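You operate a simulated robot arm through the tools that you are given. There is no shell and no other tool. Be economical: measure what you need, move in short steps, check, and stop when the job is done.

You run a simulated robot arm. Do the job below in one go: nothing can be reset, and whatever is moved stays where it is left.

## Task
Mix the curd into the yellow jug's water and fill both tumblers about half.
Fine: all on the counter under the window; stir with the spoon till no streaks show; small bowl, spoon and jug go back; spill nothing. Set down upright: spoon, what you pick out.

The check looks at the end state, three seconds after you hand in, the way a careful person would. Anything else that was tipped, shoved, dropped, spilled or broken makes it a failure.

## Robot
A 7-joint arm with a two-finger parallel gripper, fixed in place. Base frame: the origin is at the foot of the arm, x ahead of it, y to its left, z up. Units: mm, degrees, N and s.
With the tool pointing down near the work surface it reaches from about 460 to 920 mm from the base axis. Its first joint turns from -115.0 to 115.0 degrees. Payload 3.91 kg.
The tool frame sits at the grasp point between the pads (the TCP): z along the fingers, y along the line on which they close. The tips reach 30 mm beyond it. Largest opening 110 mm; finger width 20, thickness 10; the body of the gripper, 48 by 112 mm, starts 55 mm behind the TCP.
Orientation is that of the tool frame in the base frame, as a unit quaternion [w, x, y, z]. With the fingers straight down and closing along the base's y, the tool's x points along the base's -x, its y along +y and its z along -z.

## Interface
- The arm moves only by the tool jog_arm. Its argument "commands" is a list that holds one entry, the list of rows, each a list of 7 numbers: the shift along the base's x, y, z in mm, then the turn, a rotation vector about the base's x, y, z in degrees, then the opening, from 0 (shut) to 1 (fully open). In form: [[[x, y, z, ax, ay, az, hand], ...]]. A call has 1 to 12 rows; each row shifts and turns the commanded pose from where the row before left it. Rows are played at 5 a second. More than 50 mm and 8.6 degrees between two rows, or a gripper value outside its range, and nothing of the call is played. Where a pose cannot be reached the arm comes as near as it can. A force on the tool above 40 N (or 10 N above the force at the start of the call, whichever is more), or a blocked arm, ends the call early, and 0.2 s more pass. Each finger travels about 153 mm/s and halts on what it meets, pressing with about 35 N; the grip force reading is that of the motor and also rises with nothing between the fingers. The clock runs only during rows and for 0.2 s after the last one: add rows that do not move to give the fingers time. It gives the time, the measured TCP pose, the force on the tool (base axes), the opening and the grip force at its end, in the units of the frame above (readings bear some noise), with the torque about the TCP (base axes, N m) and any sound that the robot's microphone picked up, and new pictures: "pictures" is both (left out), scene, wrist or none.
- Cameras (640 x 400 px; columns grow to the right, rows downward): "scene" is fixed at [400.3, 501, 1592.3]; the picture's right is [-0.86, -0.51, 0.00], its down [-0.32, 0.54, -0.78] and it looks along [0.40, -0.67, -0.62] (base axes); focal length 342 px, centre (320, 200). "wrist" rides on the gripper at [72, 17, -103] in the tool frame; the picture's right is [-0.23, 0.97, 0.00], its down [-0.76, -0.18, -0.62] and it looks along [-0.61, -0.14, 0.78] (tool axes); focal length 222 px, centre (320, 200). There is no depth. A picture from a camera that has moved, and an enlarged one, comes with that camera's place and axes in the base frame and with its lens.
- raise_lower(by): slides the trunk up (or, below 0, down) by that many mm; the arm rides with it, the base frame stays. It gives what a move gives, with no picture.
- close_up(camera, box): a new picture of the part [left, top, right, bottom] of that camera's present view, enlarged. It takes no simulated time.
- close_job(): hands the job in; it is judged then, once.

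Work in short steps. Places have to be worked out from the pictures, the camera data and where the tool is seen: move nearer, look again, correct. Check each grasp and each placing, and mend what went wrong. You have 120 turns and 200 pictures in all, those below and enlarged ones among them. Open the gripper and draw the arm clear of the work before you hand the job in, unless the task says otherwise; then end with one line.

The tools are called after "Request:" by a JSON object that holds its "method" and its "body". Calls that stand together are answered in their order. jog_arm: Moves the arm, as the interface text tells. Its arguments: {"type":"object","properties":{"commands":{"type":"array","items":{"type":"array","items":{"type":"array","items":{"type":"number"}}}},"pictures":{"type":"string","enum":["both","scene","wrist","none"]}},"required":["commands"]} The other tools are called the same way: raise_lower (by) slides the trunk up or down; close_up (camera, box) takes an enlarged picture of a part of a camera's view; close_job () hands the job in.

At the start:

```text
t: 0.0
eef_pos: [471.5, 96.4, 1365.4]
tcp_rot: [0.0, -0.001, 1.0, 0.0]
ft_force: [0.4, -0.3, -0.8]
ft_torque: [0.01, 0.02, 0.01]
gripper_width: 110.1
finger_force: 0.1
trunk travel left (down, up): [-775.0, 215.0]
```

scene: 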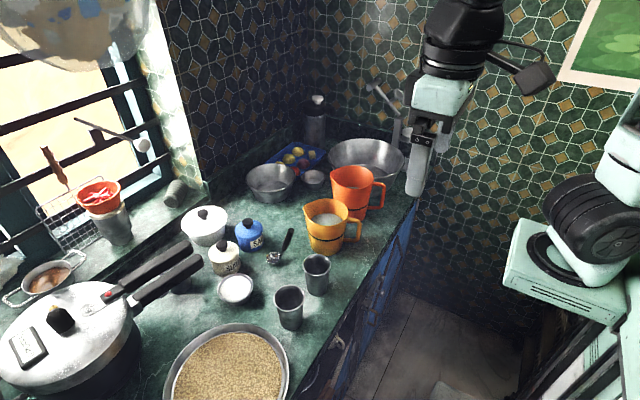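
wrist: 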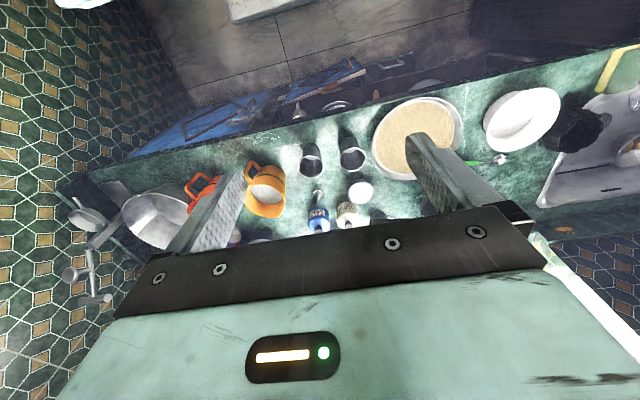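

The overview shows a yellow jug with water, a white bowl of curd, a spoon, and two steel tumblers. I'll enlarge the work area first to tell the objects apart.

Request:
{"method": "close_up", "body": {"camera": "scene", "box": [170, 180, 410, 330]}}

Request:
{"method": "close_up", "body": {"camera": "wrist", "box": [180, 80, 500, 280]}}

```text
2.67 times, centred on (290, 255) of scene
camera zoom: at [400.3, 501.0, 1592.3], right [-0.86, -0.51, 0.0], down [-0.32, 0.54, -0.78], along [0.4, -0.67, -0.62], focal length 911 px, centre (400, 53)
```

zoom: 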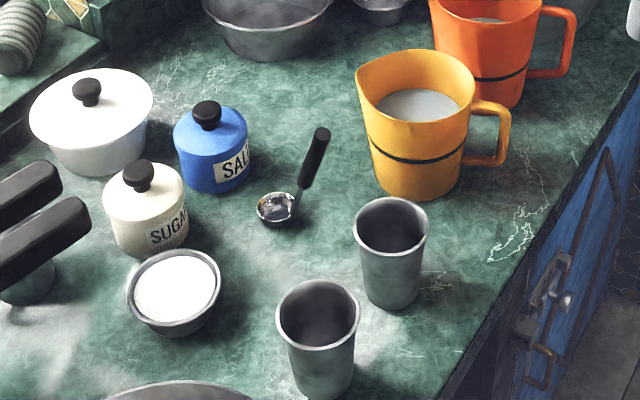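

```text
2.00 times, centred on (340, 180) of wrist
camera zoom: at [398.9, 114.5, 1468.3], right [0.23, 0.97, 0.0], down [0.76, -0.18, 0.62], along [0.61, -0.14, -0.78], focal length 444 px, centre (280, 240)
```

zoom: 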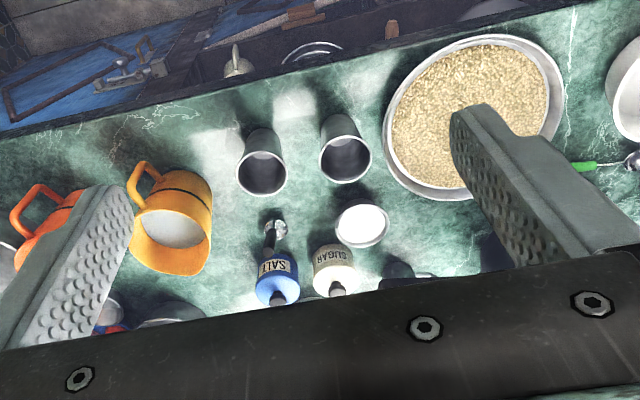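

Two spoon-like things are visible (one with a black handle, one green near the grain tray). I'll enlarge the right-hand part of the wrist view and the far end of the counter in the scene view.

Request:
{"method": "close_up", "body": {"camera": "wrist", "box": [440, 60, 640, 185]}}

Request:
{"method": "raise_lower", "body": {"by": -150}}

```text
3.20 times, centred on (540, 122) of wrist
camera zoom: at [398.9, 114.5, 1468.3], right [0.23, 0.97, 0.0], down [0.76, -0.18, 0.62], along [0.61, -0.14, -0.78], focal length 711 px, centre (-384, 448)
```

zoom: 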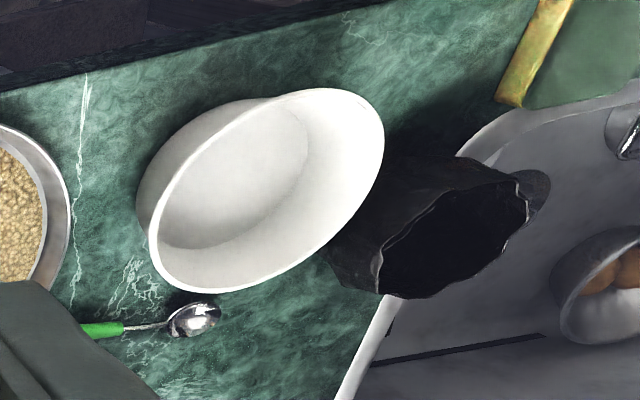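

```text
t: 1.8
eef_pos: [472.1, 96.4, 1214.6]
tcp_rot: [0.0, 0.0, 1.0, 0.0]
ft_force: [-0.6, 0.5, -0.7]
ft_torque: [0.0, -0.01, 0.01]
gripper_width: 109.9
finger_force: 0.0
trunk travel left (down, up): [-625.0, 365.0]
```

Trunk is 150 mm lower. I'll move up over the counter's front edge a little and take a new wrist view to triangulate.

Request:
{"method": "jog_arm", "body": {"commands": [[[0, -40, 0, 0, 0, 0, 1], [0, -40, 0, 0, 0, 0, 1], [0, 0, 0, 0, 0, 0, 1]]], "pictures": "wrist"}}

Request:
{"method": "close_up", "body": {"camera": "wrist", "box": [160, 50, 480, 250]}}

```text
t: 2.5
eef_pos: [471.9, 15.6, 1215.2]
tcp_rot: [0.0, 0.0, 1.0, 0.001]
ft_force: [-0.8, 0.2, 0.4]
ft_torque: [-0.03, -0.01, -0.01]
gripper_width: 110.0
finger_force: 0.1
trunk travel left (down, up): [-625.0, 365.0]
camera wrist: at [398.4, 33.9, 1318.4], right [0.23, 0.97, 0.0], down [0.76, -0.18, 0.62], along [0.61, -0.14, -0.78], focal length 222 px, centre (320, 200)
```

wrist: 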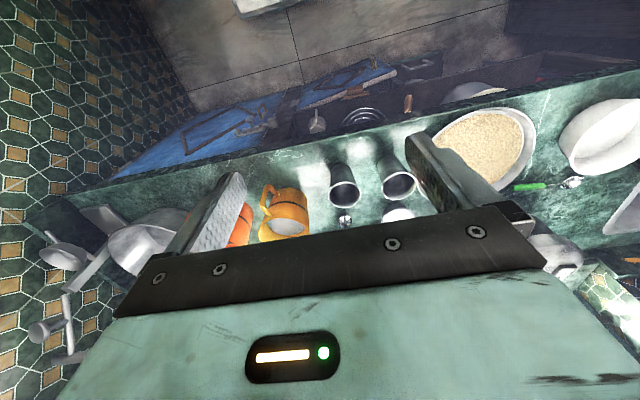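

```text
2.00 times, centred on (320, 150) of wrist
camera zoom: at [398.4, 33.9, 1318.4], right [0.23, 0.97, 0.0], down [0.76, -0.18, 0.62], along [0.61, -0.14, -0.78], focal length 444 px, centre (320, 300)
```

zoom: 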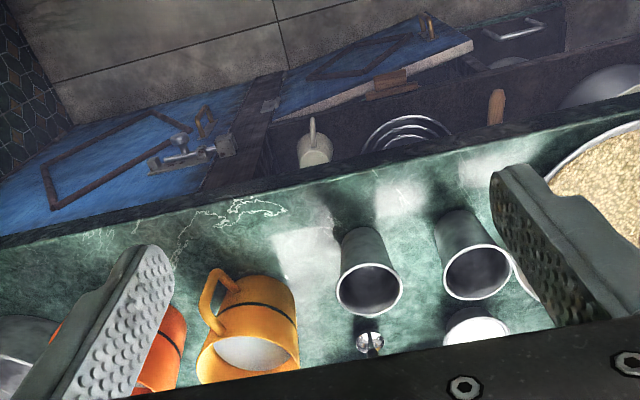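

From the views I estimate the tumbler rims near (695, 21, 937) and (698, 132, 937), the curd bowl near (841, 148), the spoon bowl near (838, 12), and the jug axis near (735, -130). I want the camera on the far or upper side for pitched moves, so I'll start turning the wrist in yaw, high and clear of the counter.

Request:
{"method": "jog_arm", "body": {"commands": [[[0, 0, 0, 0, 0, 8.5, 1], [0, 0, 0, 0, 0, 8.5, 1], [0, 0, 0, 0, 0, 8.5, 1], [0, 0, 0, 0, 0, 8.5, 1], [0, 0, 0, 0, 0, 8.5, 1], [0, 0, 0, 0, 0, 8.5, 1], [0, 0, 0, 0, 0, 8.5, 1], [0, 0, 0, 0, 0, 8.5, 1], [0, 0, 0, 0, 0, 8.5, 1], [0, 0, 0, 0, 0, 8.5, 1], [0, 0, 0, 0, 0, 5, 1], [0, 0, 0, 0, 0, 0, 1]]], "pictures": "both"}}

```text
t: 5.2
eef_pos: [471.2, 16.2, 1214.5]
tcp_rot: [0.0, 0.708, -0.706, 0.0]
ft_force: [-0.1, 0.1, 0.4]
ft_torque: [-0.01, -0.02, 0.03]
gripper_width: 110.1
finger_force: 0.0
trunk travel left (down, up): [-625.0, 365.0]
camera wrist: at [454.5, -54.8, 1318.4], right [-0.97, 0.23, 0.0], down [0.18, 0.76, 0.62], along [0.14, 0.61, -0.78], focal length 222 px, centre (320, 200)
```

scene: 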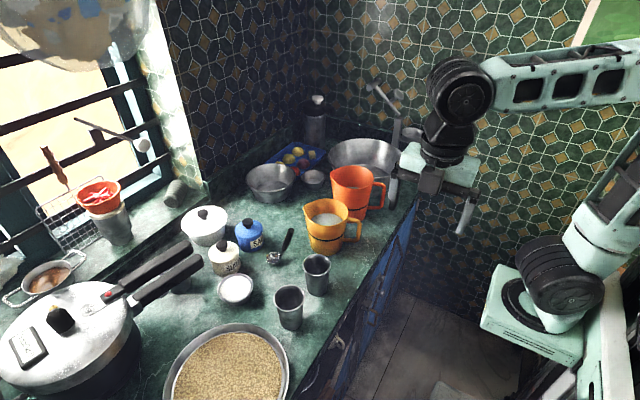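
wrist: 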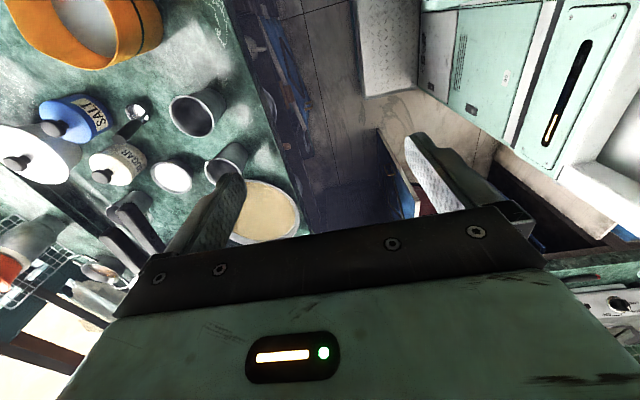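

The yaw works, and the camera now sits at -y with a good view of the counter. I'll enlarge it.

Request:
{"method": "close_up", "body": {"camera": "wrist", "box": [0, 0, 320, 200]}}

Request:
{"method": "close_up", "body": {"camera": "scene", "box": [240, 160, 400, 260]}}

```text
2.00 times, centred on (160, 100) of wrist
camera zoom: at [454.5, -54.8, 1318.4], right [-0.97, 0.23, 0.0], down [0.18, 0.76, 0.62], along [0.14, 0.61, -0.78], focal length 444 px, centre (640, 400)
```

zoom: 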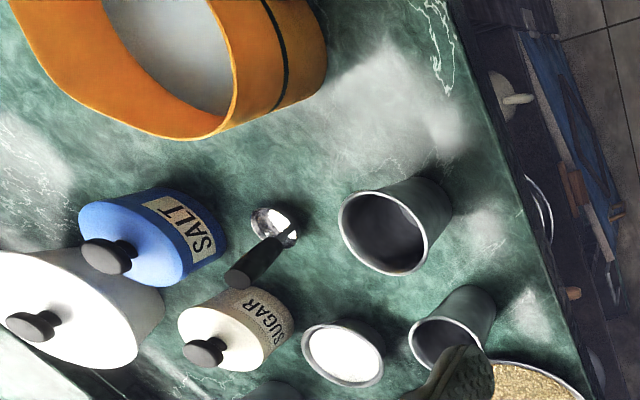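

```text
4.00 times, centred on (320, 210) of scene
camera zoom: at [400.3, 501.0, 1592.3], right [-0.86, -0.51, 0.0], down [-0.32, 0.54, -0.78], along [0.4, -0.67, -0.62], focal length 1366 px, centre (320, 160)
```

zoom: 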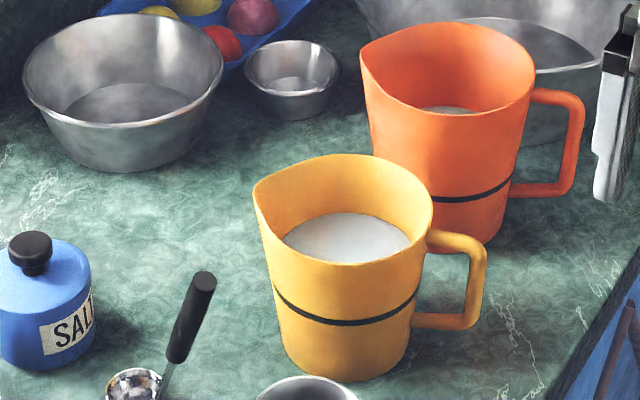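

The spoon stands on its bowl with the handle leaning toward the robot, its top near (776, 9, 1006). Tumbler A's rim is near (698, 16, 932) and the bowl rim near (861, 141, 875). I'll turn another 90° in yaw so the camera ends up on the far side, then lower the trunk.

Request:
{"method": "jog_arm", "body": {"commands": [[[0, 0, 0, 0, 0, 8.5, 1], [0, 0, 0, 0, 0, 8.5, 1], [0, 0, 0, 0, 0, 8.5, 1], [0, 0, 0, 0, 0, 8.5, 1], [0, 0, 0, 0, 0, 8.5, 1], [0, 0, 0, 0, 0, 8.5, 1], [0, 0, 0, 0, 0, 8.5, 1], [0, 0, 0, 0, 0, 8.5, 1], [0, 0, 0, 0, 0, 8.5, 1], [0, 0, 0, 0, 0, 8.5, 1], [0, 0, 0, 0, 0, 5, 1], [0, 0, 0, 0, 0, 0, 1]]], "pictures": "none"}}

Request:
{"method": "raise_lower", "body": {"by": -100}}

```text
t: 7.8
eef_pos: [470.1, 15.2, 1215.0]
tcp_rot: [0.0, 1.0, 0.001, 0.001]
ft_force: [-0.7, 0.4, -0.7]
ft_torque: [-0.01, -0.01, 0.01]
gripper_width: 110.2
finger_force: 0.0
trunk travel left (down, up): [-625.0, 365.0]
```

```text
t: 9.1
eef_pos: [471.3, 17.9, 1115.0]
tcp_rot: [0.0, 1.0, 0.0, 0.0]
ft_force: [0.1, 0.2, 1.0]
ft_torque: [0.01, 0.04, 0.01]
gripper_width: 110.1
finger_force: 0.0
trunk travel left (down, up): [-525.0, 465.0]
```

Yaw is done. I'll move at a safe height (fingertips at about 1085) toward the curd bowl and look down.

Request:
{"method": "jog_arm", "body": {"commands": [[[46, 17, 0, 0, 0, 0, 1], [46, 17, 0, 0, 0, 0, 1], [46, 17, 0, 0, 0, 0, 1], [46, 17, 0, 0, 0, 0, 1], [46, 17, 0, 0, 0, 0, 1], [46, 17, 0, 0, 0, 0, 1], [46, 17, 0, 0, 0, 0, 1], [30, 5, 0, 0, 0, 0, 1], [0, 0, 0, 0, 0, 0, 1]]], "pictures": "both"}}

```text
t: 11.1
eef_pos: [791.5, 131.0, 1107.8]
tcp_rot: [0.0, 1.0, 0.0, 0.0]
ft_force: [0.3, 0.0, 0.3]
ft_torque: [-0.03, 0.03, 0.01]
gripper_width: 109.9
finger_force: 0.0
out of reach, approached as far as the arm can: row 7, 8
trunk travel left (down, up): [-525.0, 465.0]
camera wrist: at [864.1, 115.3, 1210.9], right [-0.23, -0.97, 0.0], down [-0.76, 0.18, 0.62], along [-0.61, 0.14, -0.78], focal length 222 px, centre (320, 200)
```

scene: 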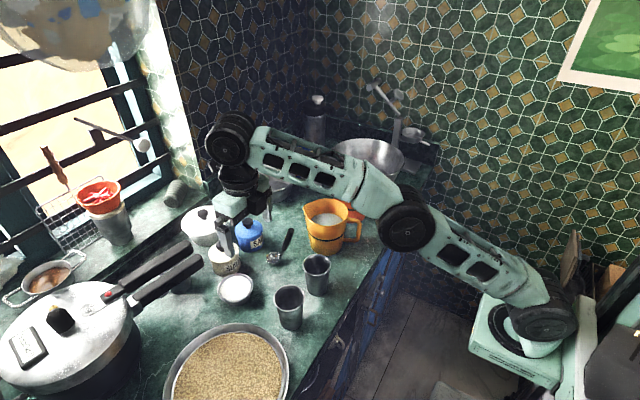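
wrist: 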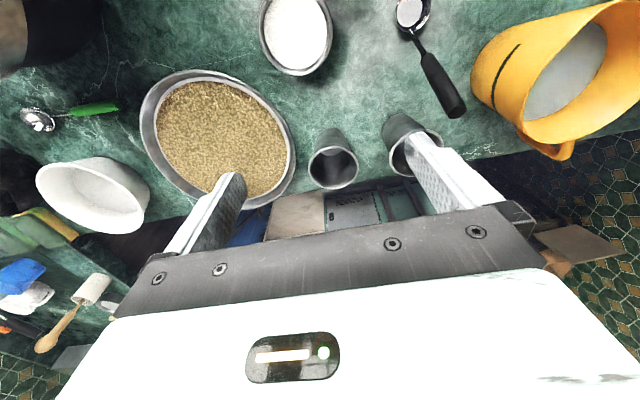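

The bowl centre is confirmed near (860, 144) with the rim at about z 875 and 90 mm across, and the black-handled spoon's position is confirmed too. I'll descend part way, where reach is better, and align over the bowl.

Request:
{"method": "jog_arm", "body": {"commands": [[[0, 0, -45, 0, 0, 0, 1], [0, 0, -45, 0, 0, 0, 1], [20, 0, -40, 0, 0, 0, 1], [0, 0, 0, 0, 0, 0, 1]]], "pictures": "none"}}

```text
t: 12.1
eef_pos: [812.6, 131.1, 977.4]
tcp_rot: [0.0, 1.0, 0.0, 0.0]
ft_force: [0.1, 0.6, -0.6]
ft_torque: [0.0, -0.06, -0.01]
gripper_width: 109.9
finger_force: 0.0
trunk travel left (down, up): [-525.0, 465.0]
```

The command starts from the measured pose. I'll move over the bowl at a safe height and look.

Request:
{"method": "jog_arm", "body": {"commands": [[[24, 6, 0, 0, 0, 0, 1], [24, 7, 0, 0, 0, 0, 1], [0, 0, -25, 0, 0, 0, 1], [0, 0, 0, 0, 0, 0, 1]]], "pictures": "both"}}

Request:
{"method": "close_up", "body": {"camera": "scene", "box": [160, 180, 320, 280]}}

```text
t: 13.1
eef_pos: [851.9, 143.2, 949.6]
tcp_rot: [0.0, 1.0, 0.001, 0.0]
ft_force: [-0.4, 0.2, 0.3]
ft_torque: [-0.02, 0.03, 0.0]
gripper_width: 110.2
finger_force: 0.1
out of reach, approached as far as the arm can: row 2
trunk travel left (down, up): [-525.0, 465.0]
camera wrist: at [923.7, 127.4, 1053.0], right [-0.23, -0.97, 0.0], down [-0.76, 0.18, 0.62], along [-0.61, 0.14, -0.78], focal length 222 px, centre (320, 200)
```

scene: 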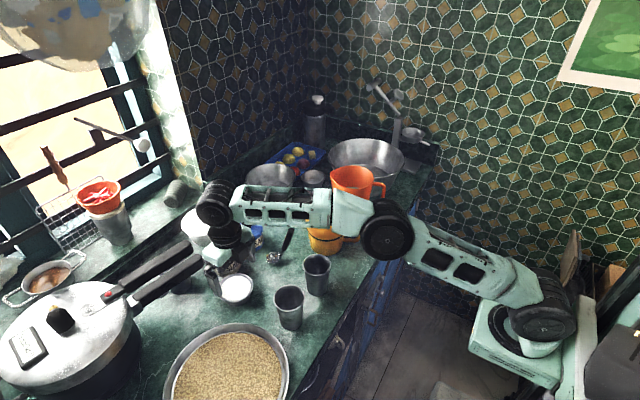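
wrist: 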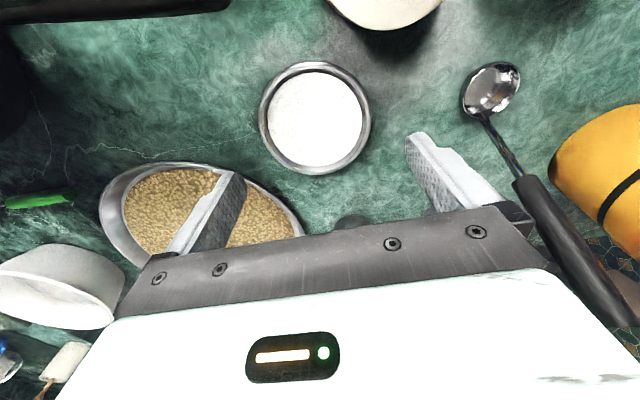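

```text
4.00 times, centred on (240, 230) of scene
camera zoom: at [400.3, 501.0, 1592.3], right [-0.86, -0.51, 0.0], down [-0.32, 0.54, -0.78], along [0.4, -0.67, -0.62], focal length 1366 px, centre (640, 80)
```

zoom: 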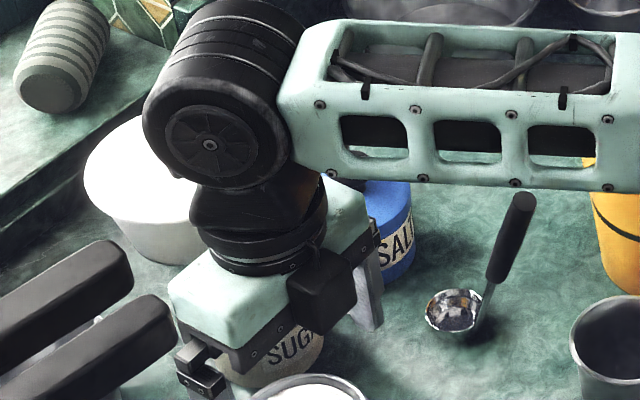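

The bowl is at (866, 145) with the rim at z 873. The cooker handle tip is near (936, 158, 950) and the sugar knob near (956, 85, 928), so I'll yaw -8° to put the camera midway between them and descend slowly.

Request:
{"method": "jog_arm", "body": {"commands": [[[0, 0, -15, 0, 0, -8, 1], [4, 1, -15, 0, 0, 0, 1], [5, 0, -10, 0, 0, 0, 1], [4, 0, -8, 0, 0, 0, 1], [0, 0, 0, 0, 0, 0, 1]]], "pictures": "both"}}

Request:
{"method": "close_up", "body": {"camera": "scene", "box": [170, 220, 290, 295]}}

```text
t: 14.3
eef_pos: [862.0, 143.0, 901.6]
tcp_rot: [0.0, 0.998, -0.07, 0.0]
ft_force: [-0.2, -0.7, -0.4]
ft_torque: [0.01, 0.03, 0.01]
gripper_width: 110.1
finger_force: 0.1
trunk travel left (down, up): [-525.0, 465.0]
camera wrist: at [932.5, 118.3, 1005.3], right [-0.36, -0.93, 0.0], down [-0.73, 0.28, 0.62], along [-0.58, 0.22, -0.78], focal length 222 px, centre (320, 200)
```

scene: 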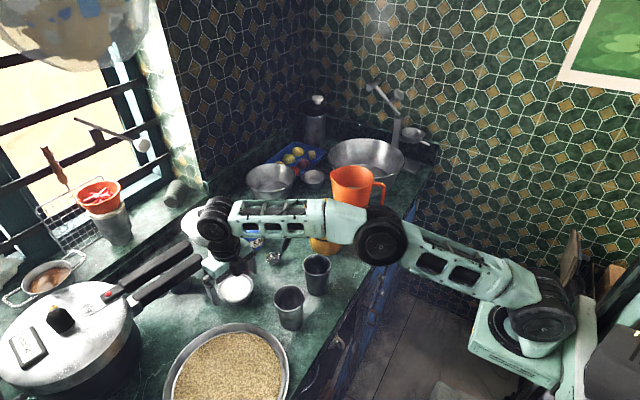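
wrist: 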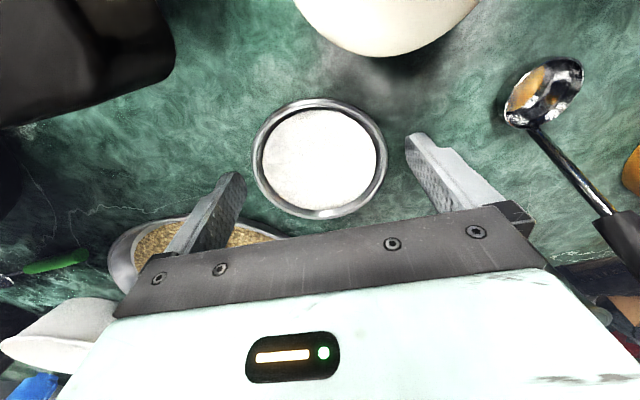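

```text
5.33 times, centred on (230, 258) of scene
camera zoom: at [400.3, 501.0, 1592.3], right [-0.86, -0.51, 0.0], down [-0.32, 0.54, -0.78], along [0.4, -0.67, -0.62], focal length 1821 px, centre (800, -107)
```

zoom: 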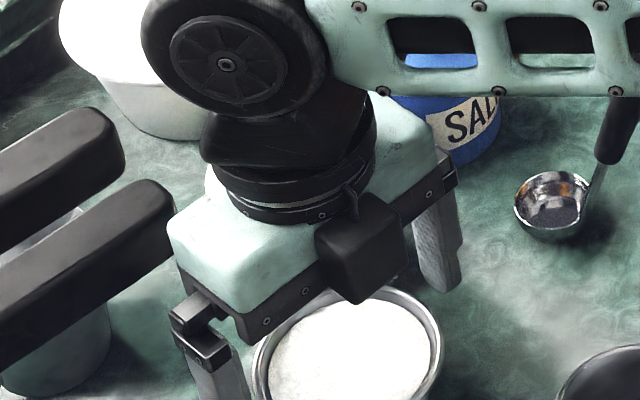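

The bowl centre is measured at (866.5, 144.6) with the rim at about 872. I'll make the last small correction, lower to TCP z 881, and close gently with extra rows.

Request:
{"method": "jog_arm", "body": {"commands": [[[4, 2, -8, 0, 0, 0, 1], [1, 0, -8, 0, 0, 0, 1], [0, 0, -5, 0, 0, 0, 1], [0, 0, 0, 0, 0, 0, 1]]], "pictures": "wrist"}}

```text
t: 15.3
eef_pos: [869.1, 146.0, 882.5]
tcp_rot: [0.0, 0.998, -0.07, 0.0]
ft_force: [0.4, 0.7, -1.2]
ft_torque: [0.0, 0.02, 0.03]
gripper_width: 109.8
finger_force: 0.1
trunk travel left (down, up): [-525.0, 465.0]
camera wrist: at [938.2, 119.9, 984.6], right [-0.36, -0.93, 0.0], down [-0.73, 0.28, 0.62], along [-0.58, 0.23, -0.78], focal length 222 px, centre (320, 200)
```

wrist: 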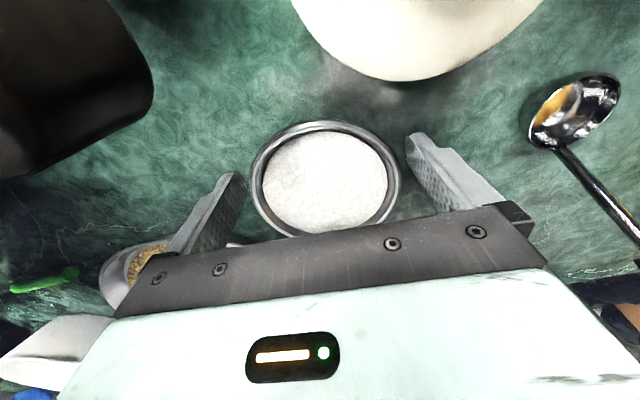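

Nearly centred (the bowl sits about 3 mm toward -y). I'll correct that and close.

Request:
{"method": "jog_arm", "body": {"commands": [[[0, -3, -4, 0, 0, 0, 1], [0, 0, 0, 0, 0, 0, 0.9], [0, 0, 0, 0, 0, 0, 0.84], [0, 0, 0, 0, 0, 0, 0.8], [0, 0, 0, 0, 0, 0, 0.75], [0, 0, 0, 0, 0, 0, 0.75]]], "pictures": "wrist"}}

```text
t: 16.7
eef_pos: [869.0, 141.9, 876.4]
tcp_rot: [0.001, 0.998, -0.07, -0.001]
ft_force: [-0.1, 0.0, -0.1]
ft_torque: [-0.01, -0.01, 0.01]
gripper_width: 84.3
finger_force: 35.0
trunk travel left (down, up): [-525.0, 465.0]
camera wrist: at [937.9, 116.7, 980.7], right [-0.36, -0.93, 0.0], down [-0.73, 0.28, 0.62], along [-0.58, 0.23, -0.78], focal length 222 px, centre (320, 200)
```

wrist: 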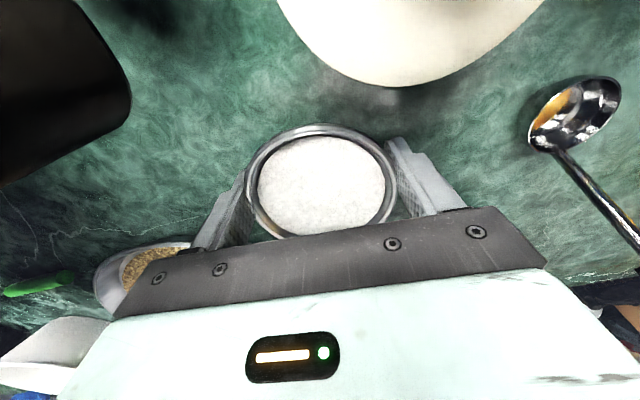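

Gripped at 84 mm with 35 N. The bowl's home is TCP (868, 142, 876.4). I'll lift a little and check that it is held level.

Request:
{"method": "jog_arm", "body": {"commands": [[[0, 0, 10, 0, 0, 0, 0.7], [-3, 0, 20, 0, 0, 0, 0.7], [-12, 0, 30, 0, 0, 0, 0.7], [-15, 0, 30, 0, 0, 0, 0.7], [0, 0, 0, 0, 0, 0, 0.7]]], "pictures": "both"}}

Request:
{"method": "close_up", "body": {"camera": "scene", "box": [170, 190, 290, 265]}}

```text
t: 17.9
eef_pos: [839.6, 141.8, 967.6]
tcp_rot: [0.0, 0.998, -0.07, 0.0]
ft_force: [-0.3, 0.1, -0.1]
ft_torque: [0.02, -0.01, 0.01]
gripper_width: 77.0
finger_force: 0.0
trunk travel left (down, up): [-525.0, 465.0]
camera wrist: at [908.3, 117.3, 1070.3], right [-0.36, -0.93, 0.0], down [-0.73, 0.28, 0.62], along [-0.58, 0.23, -0.78], focal length 222 px, centre (320, 200)
```

scene: 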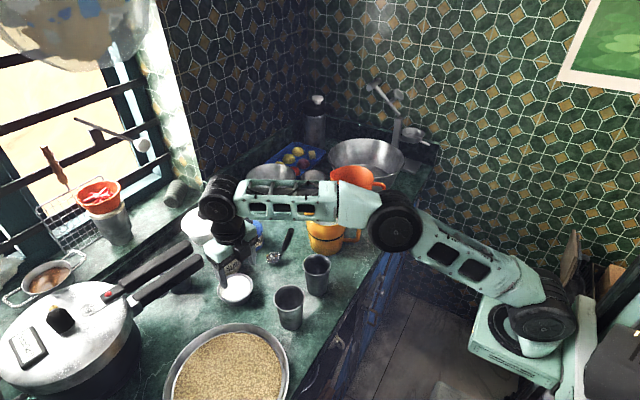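
wrist: 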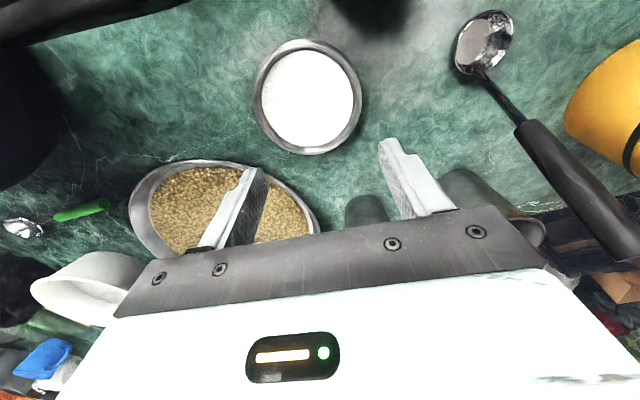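

```text
5.33 times, centred on (230, 228) of scene
camera zoom: at [400.3, 501.0, 1592.3], right [-0.86, -0.51, 0.0], down [-0.32, 0.54, -0.78], along [0.4, -0.67, -0.62], focal length 1821 px, centre (800, 53)
```

zoom: 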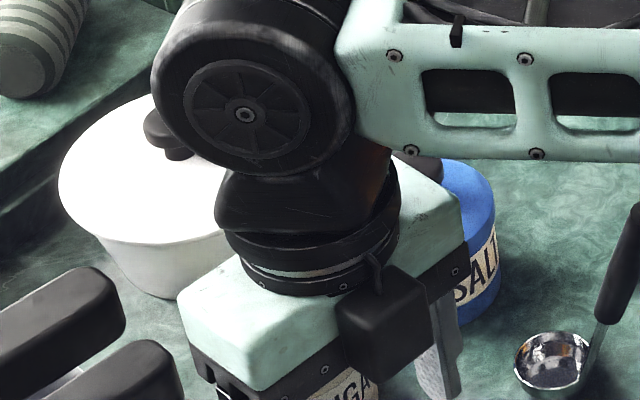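

The bowl slipped out of the grip and is still standing in its place. I'll enlarge to check that nothing spilled.

Request:
{"method": "close_up", "body": {"camera": "wrist", "box": [226, 20, 386, 170]}}

Request:
{"method": "close_up", "body": {"camera": "scene", "box": [200, 260, 280, 310]}}

```text
2.67 times, centred on (306, 95) of wrist
camera zoom: at [908.3, 117.3, 1070.3], right [-0.36, -0.93, 0.0], down [-0.73, 0.28, 0.62], along [-0.58, 0.23, -0.78], focal length 592 px, centre (357, 480)
```

zoom: 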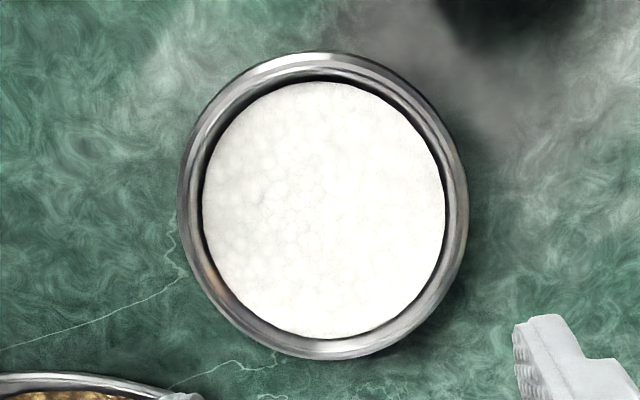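

```text
8.00 times, centred on (240, 285) of scene
camera zoom: at [400.3, 501.0, 1592.3], right [-0.86, -0.51, 0.0], down [-0.32, 0.54, -0.78], along [0.4, -0.67, -0.62], focal length 2732 px, centre (960, -480)
```

zoom: 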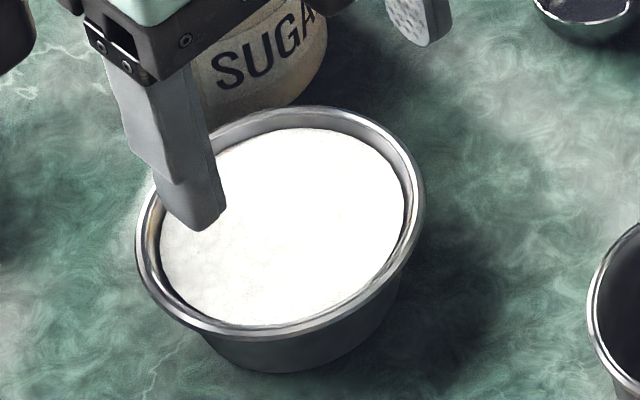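

No spill: the bowl has a rounded rim and tapered wall, about 34 mm tall, so the counter is near z 839. I'll re-grasp a little lower, closing harder, and lift in tiny steps while watching the force. First I'll return above it.

Request:
{"method": "jog_arm", "body": {"commands": [[[5, 0, -20, 0, 0, 0, 1], [10, 1, -25, 0, 0, 0, 1], [7, 1, -20, 0, 0, 0, 1], [5, 0, -18, 0, 0, 0, 1], [0, 0, 0, 0, 0, 0, 1]]], "pictures": "wrist"}}

```text
t: 19.1
eef_pos: [864.9, 145.2, 884.7]
tcp_rot: [0.0, 0.998, -0.07, -0.001]
ft_force: [-0.4, 0.2, 0.3]
ft_torque: [0.0, 0.02, -0.01]
gripper_width: 110.3
finger_force: 0.1
trunk travel left (down, up): [-525.0, 465.0]
camera wrist: at [934.6, 119.2, 987.1], right [-0.36, -0.93, 0.0], down [-0.73, 0.28, 0.62], along [-0.58, 0.23, -0.78], focal length 222 px, centre (320, 200)
```

wrist: 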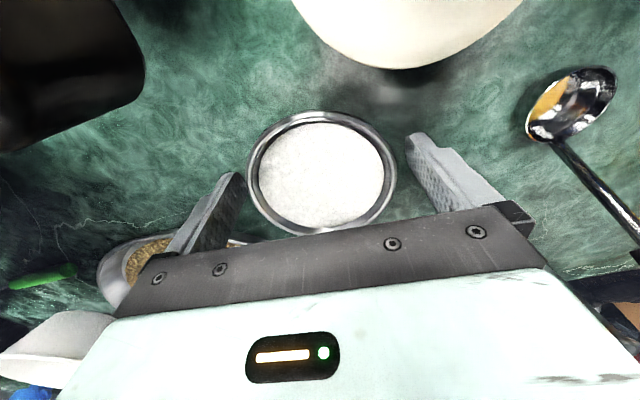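

Bowl centre is at (868, 144). I'll align, lower to 874, close firmly, then lift only 5 mm.

Request:
{"method": "jog_arm", "body": {"commands": [[[3, -1.5, -6, 0, 0, 0, 1], [0, 0, -5, 0, 0, 0, 1], [0, 0, 0, 0, 0, 0, 0.9], [0, 0, 0, 0, 0, 0, 0.82], [0, 0, 0, 0, 0, 0, 0.7], [0, 0, 0, 0, 0, 0, 0.5], [0, 0, 0, 0, 0, 0, 0.5], [0, 0, 2, 0, 0, 0, 0.5], [0, 0, 3, 0, 0, 0, 0.5], [0, 0, 0, 0, 0, 0, 0.5]]], "pictures": "wrist"}}

Request:
{"method": "close_up", "body": {"camera": "scene", "box": [190, 250, 290, 312]}}

```text
t: 21.3
eef_pos: [869.2, 143.7, 878.6]
tcp_rot: [0.0, 0.998, -0.07, 0.0]
ft_force: [0.6, -0.2, -1.6]
ft_torque: [-0.01, -0.01, 0.0]
gripper_width: 82.9
finger_force: 34.9
trunk travel left (down, up): [-525.0, 465.0]
camera wrist: at [937.9, 117.9, 981.5], right [-0.36, -0.93, 0.0], down [-0.73, 0.28, 0.62], along [-0.58, 0.23, -0.78], focal length 222 px, centre (320, 200)
```

wrist: 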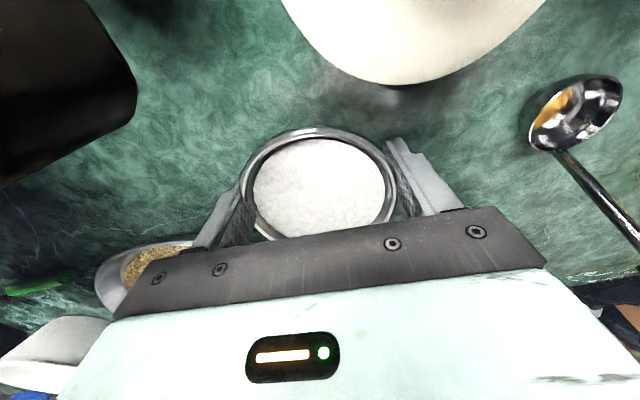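

```text
6.40 times, centred on (240, 281) of scene
camera zoom: at [400.3, 501.0, 1592.3], right [-0.86, -0.51, 0.0], down [-0.32, 0.54, -0.78], along [0.4, -0.67, -0.62], focal length 2185 px, centre (832, -318)
```

zoom: 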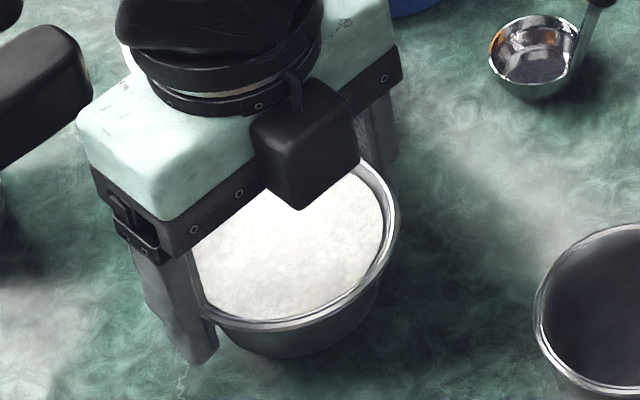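

Force reads -1.6 N in z, so it seems to bear weight. I'll lift another 6 mm slowly and compare.

Request:
{"method": "jog_arm", "body": {"commands": [[[0, 0, 2, 0, 0, 0, 0.5], [0, 0, 2, 0, 0, 0, 0.5], [0, 0, 2, 0, 0, 0, 0.5], [0, 0, 0, 0, 0, 0, 0.5]]], "pictures": "wrist"}}

Request:
{"method": "close_up", "body": {"camera": "scene", "box": [190, 250, 290, 312]}}

```text
t: 22.3
eef_pos: [869.2, 143.4, 885.0]
tcp_rot: [0.0, 0.998, -0.069, 0.0]
ft_force: [-0.8, 0.5, -2.5]
ft_torque: [0.0, 0.0, -0.01]
gripper_width: 82.6
finger_force: 35.3
trunk travel left (down, up): [-525.0, 465.0]
camera wrist: at [938.0, 117.8, 987.1], right [-0.36, -0.93, 0.0], down [-0.73, 0.28, 0.62], along [-0.58, 0.23, -0.78], focal length 222 px, centre (320, 200)
```

wrist: 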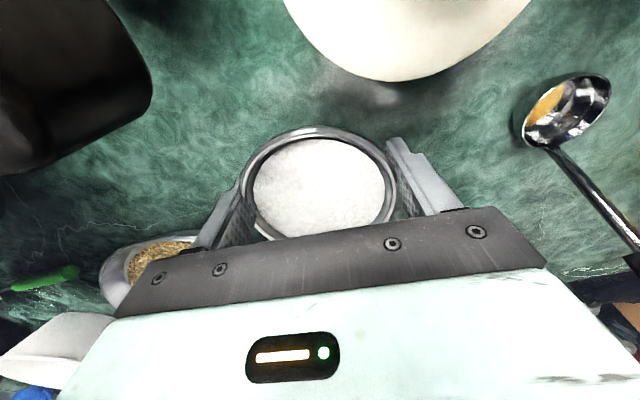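

```text
6.40 times, centred on (240, 281) of scene
camera zoom: at [400.3, 501.0, 1592.3], right [-0.86, -0.51, 0.0], down [-0.32, 0.54, -0.78], along [0.4, -0.67, -0.62], focal length 2185 px, centre (832, -318)
```

zoom: 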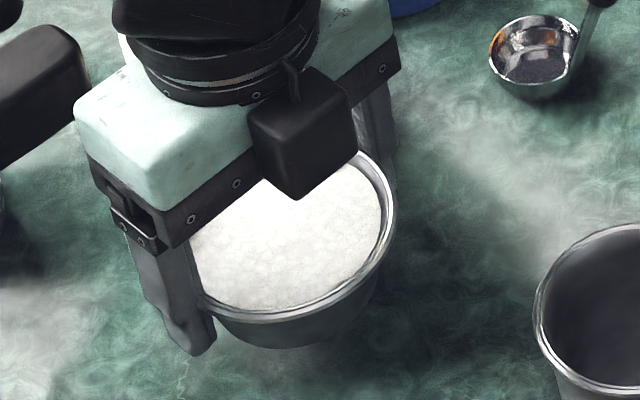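

The bowl is now lifted and steady in the grip (about 2.5 N). I'll raise it slowly while moving back toward the robot to stay within reach.

Request:
{"method": "jog_arm", "body": {"commands": [[[0, 0, 4, 0, 0, 0, 0.5], [-2, 0, 8, 0, 0, 0, 0.5], [-6, 0, 10, 0, 0, 0, 0.5], [-8, 0, 10, 0, 0, 0, 0.5], [-8, 0, 10, 0, 0, 0, 0.5], [-8, 0, 10, 0, 0, 0, 0.5], [-8, 0, 10, 0, 0, 0, 0.5], [-8, 0, 10, 0, 0, 0, 0.5], [-8, 0, 10, 0, 0, 0, 0.5], [-8, 0, 10, 0, 0, 0, 0.5], [-8, 0, 10, 0, 0, 0, 0.5], [-4, 0, 5, 0, 0, 0, 0.5]]], "pictures": "both"}}

```text
t: 24.9
eef_pos: [792.7, 143.4, 991.6]
tcp_rot: [0.001, 0.998, -0.07, 0.001]
ft_force: [-0.4, 0.2, -1.1]
ft_torque: [-0.04, 0.04, 0.02]
gripper_width: 82.5
finger_force: 34.8
trunk travel left (down, up): [-525.0, 465.0]
camera wrist: at [861.6, 117.9, 1094.1], right [-0.36, -0.93, 0.0], down [-0.73, 0.28, 0.62], along [-0.58, 0.23, -0.78], focal length 222 px, centre (320, 200)
```

scene: 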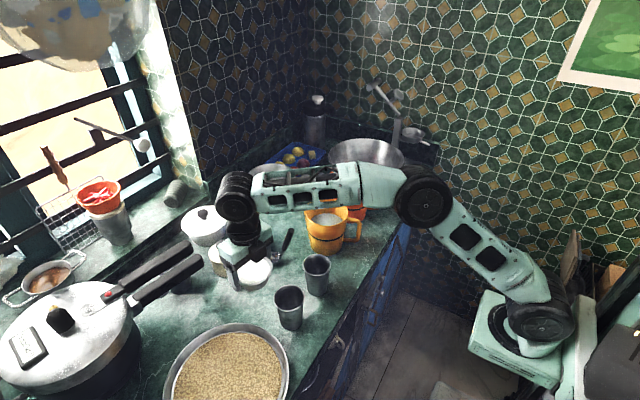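
wrist: 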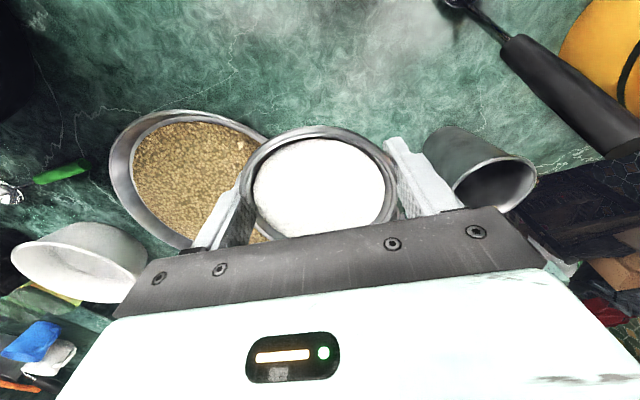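

The bowl is held securely. I'll rise to about z 1090, then traverse toward the jug above the spoon.

Request:
{"method": "jog_arm", "body": {"commands": [[[0, -2, 8, 0, 0, 0, 0.5], [0, -4, 14, 0, 0, 0, 0.5], [0, -4, 16, 0, 0, 0, 0.5], [0, -6, 16, 0, 0, 0, 0.5], [-4, -12, 16, 0, 0, 0, 0.5], [-4, -18, 16, 0, 0, 0, 0.5], [-4, -20, 10, 0, 0, 0, 0.5], [-4, -20, 4, 0, 0, 0, 0.5], [-4, -20, 0, 0, 0, 0, 0.5], [0, -16, 0, 0, 0, 0, 0.5], [0, -8, 0, 0, 0, 0, 0.5], [0, 0, 0, 0, 0, 0, 0.5]]], "pictures": "wrist"}}

```text
t: 27.5
eef_pos: [772.6, 12.3, 1092.0]
tcp_rot: [0.0, 0.998, -0.07, 0.0]
ft_force: [-0.3, -0.4, -1.6]
ft_torque: [-0.01, 0.01, -0.03]
gripper_width: 82.5
finger_force: 35.1
trunk travel left (down, up): [-525.0, 465.0]
camera wrist: at [841.6, -12.8, 1194.5], right [-0.36, -0.93, 0.0], down [-0.73, 0.28, 0.62], along [-0.58, 0.22, -0.78], focal length 222 px, centre (320, 200)
```

wrist: 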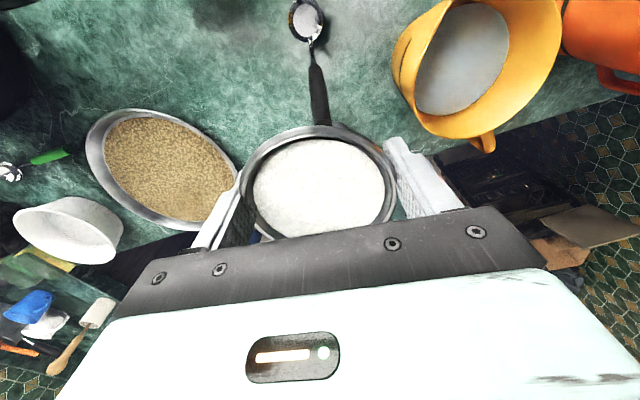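

Let me measure the jug's rim precisely from here.

Request:
{"method": "close_up", "body": {"camera": "wrist", "box": [380, 0, 580, 160]}}

Request:
{"method": "close_up", "body": {"camera": "scene", "box": [280, 170, 400, 270]}}

```text
2.50 times, centred on (480, 80) of wrist
camera zoom: at [841.6, -12.8, 1194.5], right [-0.36, -0.93, 0.0], down [-0.73, 0.28, 0.62], along [-0.58, 0.22, -0.78], focal length 555 px, centre (-80, 500)
```

zoom: 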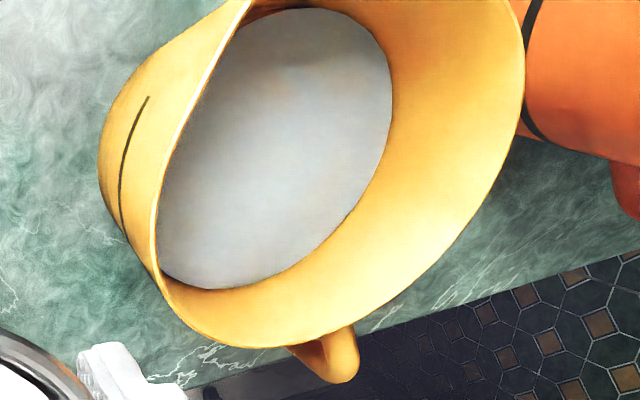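

```text
4.00 times, centred on (340, 220) of scene
camera zoom: at [400.3, 501.0, 1592.3], right [-0.86, -0.51, 0.0], down [-0.32, 0.54, -0.78], along [0.4, -0.67, -0.62], focal length 1366 px, centre (240, 120)
```

zoom: 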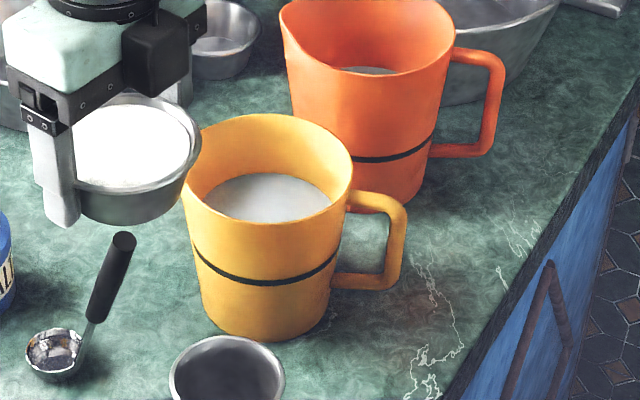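

I put the jug axis near (755, -137), with the rim at z≈967, about 118 mm across, and the water at about z 920. I'll move the bowl to θ=0 of a pour about a fixed lip point over the jug, descending only once past the spoon.

Request:
{"method": "jog_arm", "body": {"commands": [[[0, -8, 0, 0, 0, 0, 0.5], [0, -14, 0, 0, 0, 0, 0.5], [0, -18, 0, 0, 0, 0, 0.5], [0, -18, 0, 0, 0, 0, 0.5], [0, -18, 0, 0, 0, 0, 0.5], [0, -18, 0, 0, 0, 0, 0.5], [3, -18, -10, 0, 0, 0, 0.5], [4, -16, -14, 0, 0, 0, 0.5], [4, -14, -14, 0, 0, 0, 0.5], [4, -8, -12, 0, 0, 0, 0.5], [4, -3, -8, 0, 0, 0, 0.5], [0, 0, 0, 0, 0, 0, 0.5]]], "pictures": "both"}}

```text
t: 30.1
eef_pos: [792.1, -139.5, 1032.7]
tcp_rot: [0.0, 0.998, -0.07, -0.001]
ft_force: [-0.6, -0.4, -1.6]
ft_torque: [-0.04, -0.01, -0.02]
gripper_width: 82.7
finger_force: 34.8
trunk travel left (down, up): [-525.0, 465.0]
camera wrist: at [860.9, -165.4, 1135.5], right [-0.36, -0.93, 0.0], down [-0.73, 0.28, 0.62], along [-0.58, 0.22, -0.78], focal length 222 px, centre (320, 200)
```

scene: 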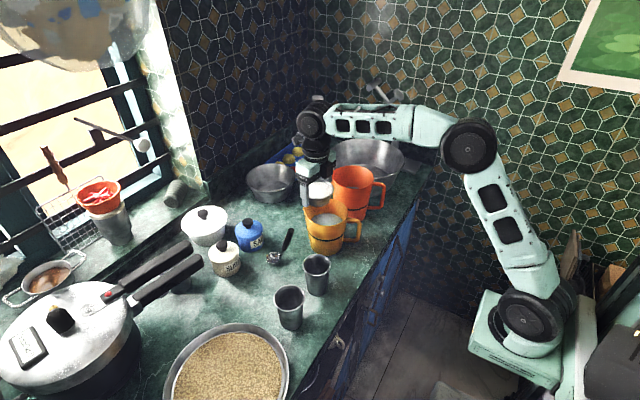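
wrist: 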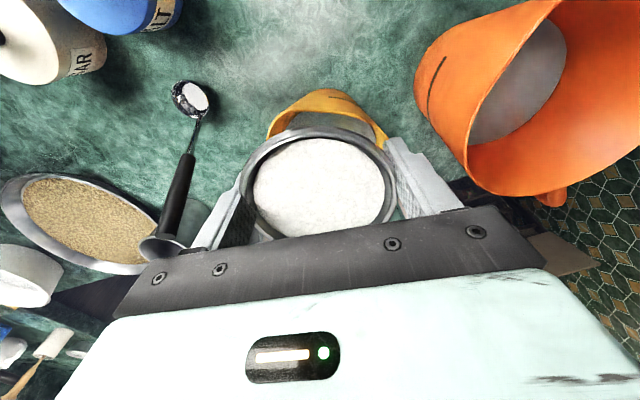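

The bowl is over the jug mouth with its robot-side lip at about (748, -133). I'll tilt slowly to 40° about that lip and look.

Request:
{"method": "jog_arm", "body": {"commands": [[[-0.2, 0, 2.1, -0.56, -3.96, 0, 0.5], [-0.2, 0, 2.1, -0.56, -3.96, 0, 0.5], [-0.6, 0.1, 2, -0.56, -3.96, 0, 0.5], [-0.6, 0.1, 2, -0.56, -3.96, 0, 0.5], [-1.1, 0.1, 2, -0.56, -3.96, 0, 0.5], [-1.1, 0.1, 2, -0.56, -3.96, 0, 0.5], [-1.5, 0.2, 1.7, -0.56, -3.96, 0, 0.5], [-1.5, 0.2, 1.7, -0.56, -3.96, 0, 0.5], [-1.9, 0.3, 1.5, -0.56, -3.96, 0, 0.5], [-1.9, 0.3, 1.5, -0.56, -3.96, 0, 0.5], [0, 0, 0, 0, 0, 0, 0.5]]], "pictures": "both"}}

Request:
{"method": "close_up", "body": {"camera": "scene", "box": [270, 150, 390, 260]}}

```text
t: 32.5
eef_pos: [781.3, -137.6, 1052.1]
tcp_rot: [0.024, 0.937, -0.065, 0.342]
ft_force: [0.1, 0.0, -1.1]
ft_torque: [0.01, 0.05, 0.01]
gripper_width: 82.5
finger_force: 35.2
trunk travel left (down, up): [-525.0, 465.0]
camera wrist: at [767.6, -152.3, 1177.3], right [-0.31, -0.94, -0.15], down [-0.95, 0.31, -0.01], along [0.06, 0.13, -0.99], focal length 222 px, centre (320, 200)
```

scene: 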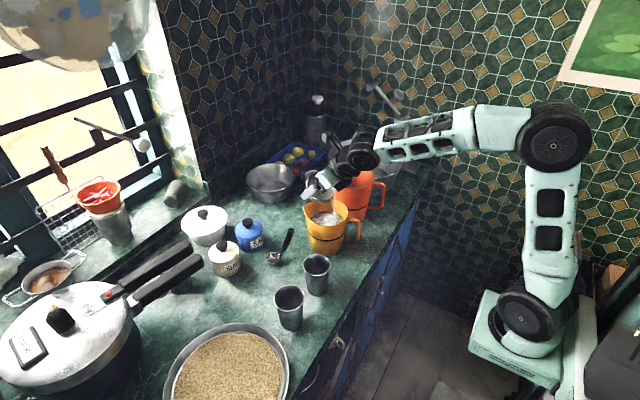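
wrist: 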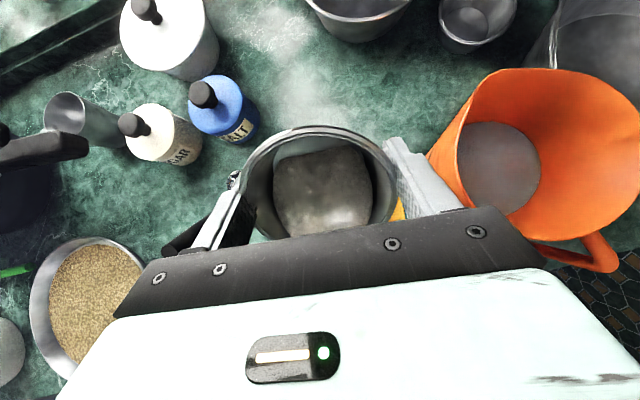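

```text
3.64 times, centred on (330, 205) of scene
camera zoom: at [400.3, 501.0, 1592.3], right [-0.86, -0.51, 0.0], down [-0.32, 0.54, -0.78], along [0.4, -0.67, -0.62], focal length 1242 px, centre (284, 182)
```

zoom: 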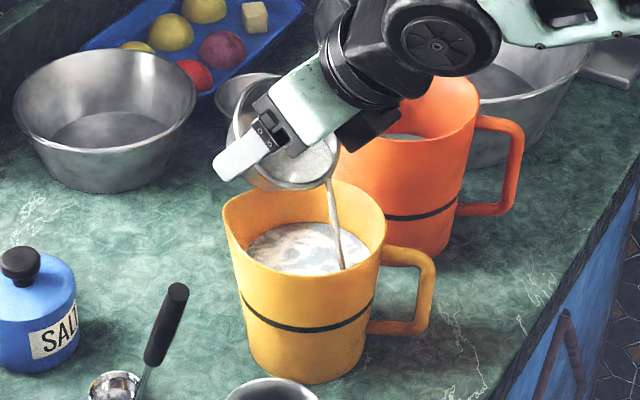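

It pours cleanly into the jug as a liquid, with white streaks appearing. The stream lands toward the handle side, so I'll shift about 12 mm toward +x while tilting on to 88°.

Request:
{"method": "jog_arm", "body": {"commands": [[[1, 0.1, 2, -0.56, -3.96, 0, 0.5], [1, 0.1, 2, -0.56, -3.96, 0, 0.5], [0, 0.2, 1.8, -0.56, -3.96, 0, 0.5], [0, 0.2, 1.8, -0.56, -3.96, 0, 0.5], [-0.7, 0.3, 1.5, -0.56, -3.96, 0, 0.5], [-0.7, 0.3, 1.5, -0.56, -3.96, 0, 0.5], [-2.8, 0.4, 1.2, -0.56, -3.96, 0, 0.5], [-2.8, 0.4, 1.2, -0.56, -3.96, 0, 0.5], [-3, 0.4, 0.8, -0.56, -3.96, 0, 0.5], [-3, 0.4, 0.8, -0.56, -3.96, 0, 0.5], [-3.1, 0.4, 0.3, -0.56, -3.96, 0, 0.5], [-3.1, 0.4, 0.3, -0.56, -3.96, 0, 0.5]]], "pictures": "both"}}

Request:
{"method": "close_up", "body": {"camera": "scene", "box": [270, 150, 390, 260]}}

```text
t: 35.1
eef_pos: [767.7, -143.2, 1063.6]
tcp_rot: [0.061, 0.766, -0.066, 0.636]
ft_force: [-0.5, 0.7, 0.1]
ft_torque: [-0.01, 0.0, 0.02]
gripper_width: 81.9
finger_force: 34.7
out of reach, approached as far as the arm can: row 5, 7
trunk travel left (down, up): [-525.0, 465.0]
camera wrist: at [676.7, -142.0, 1153.9], right [-0.22, -0.95, -0.21], down [-0.71, 0.31, -0.64], along [0.67, 0.01, -0.74], focal length 222 px, centre (320, 200)
```

scene: 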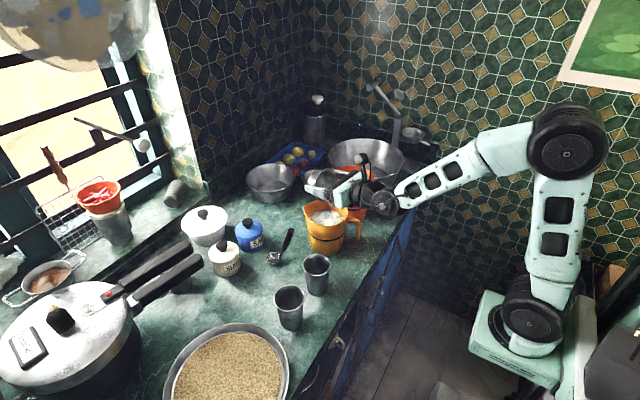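
wrist: 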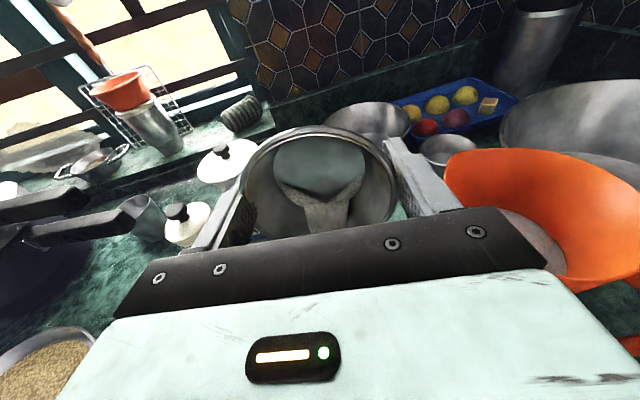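

```text
3.64 times, centred on (330, 205) of scene
camera zoom: at [400.3, 501.0, 1592.3], right [-0.86, -0.51, 0.0], down [-0.32, 0.54, -0.78], along [0.4, -0.67, -0.62], focal length 1242 px, centre (284, 182)
```

zoom: 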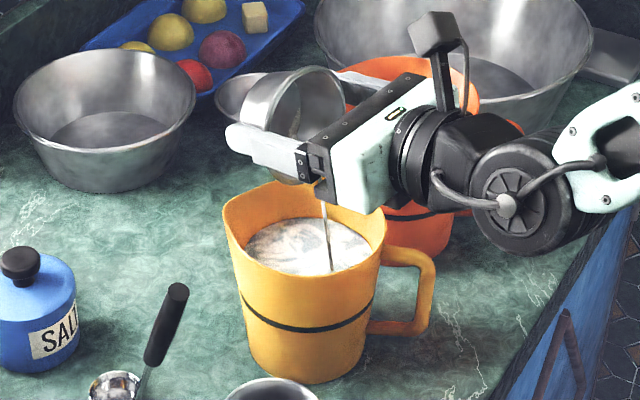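

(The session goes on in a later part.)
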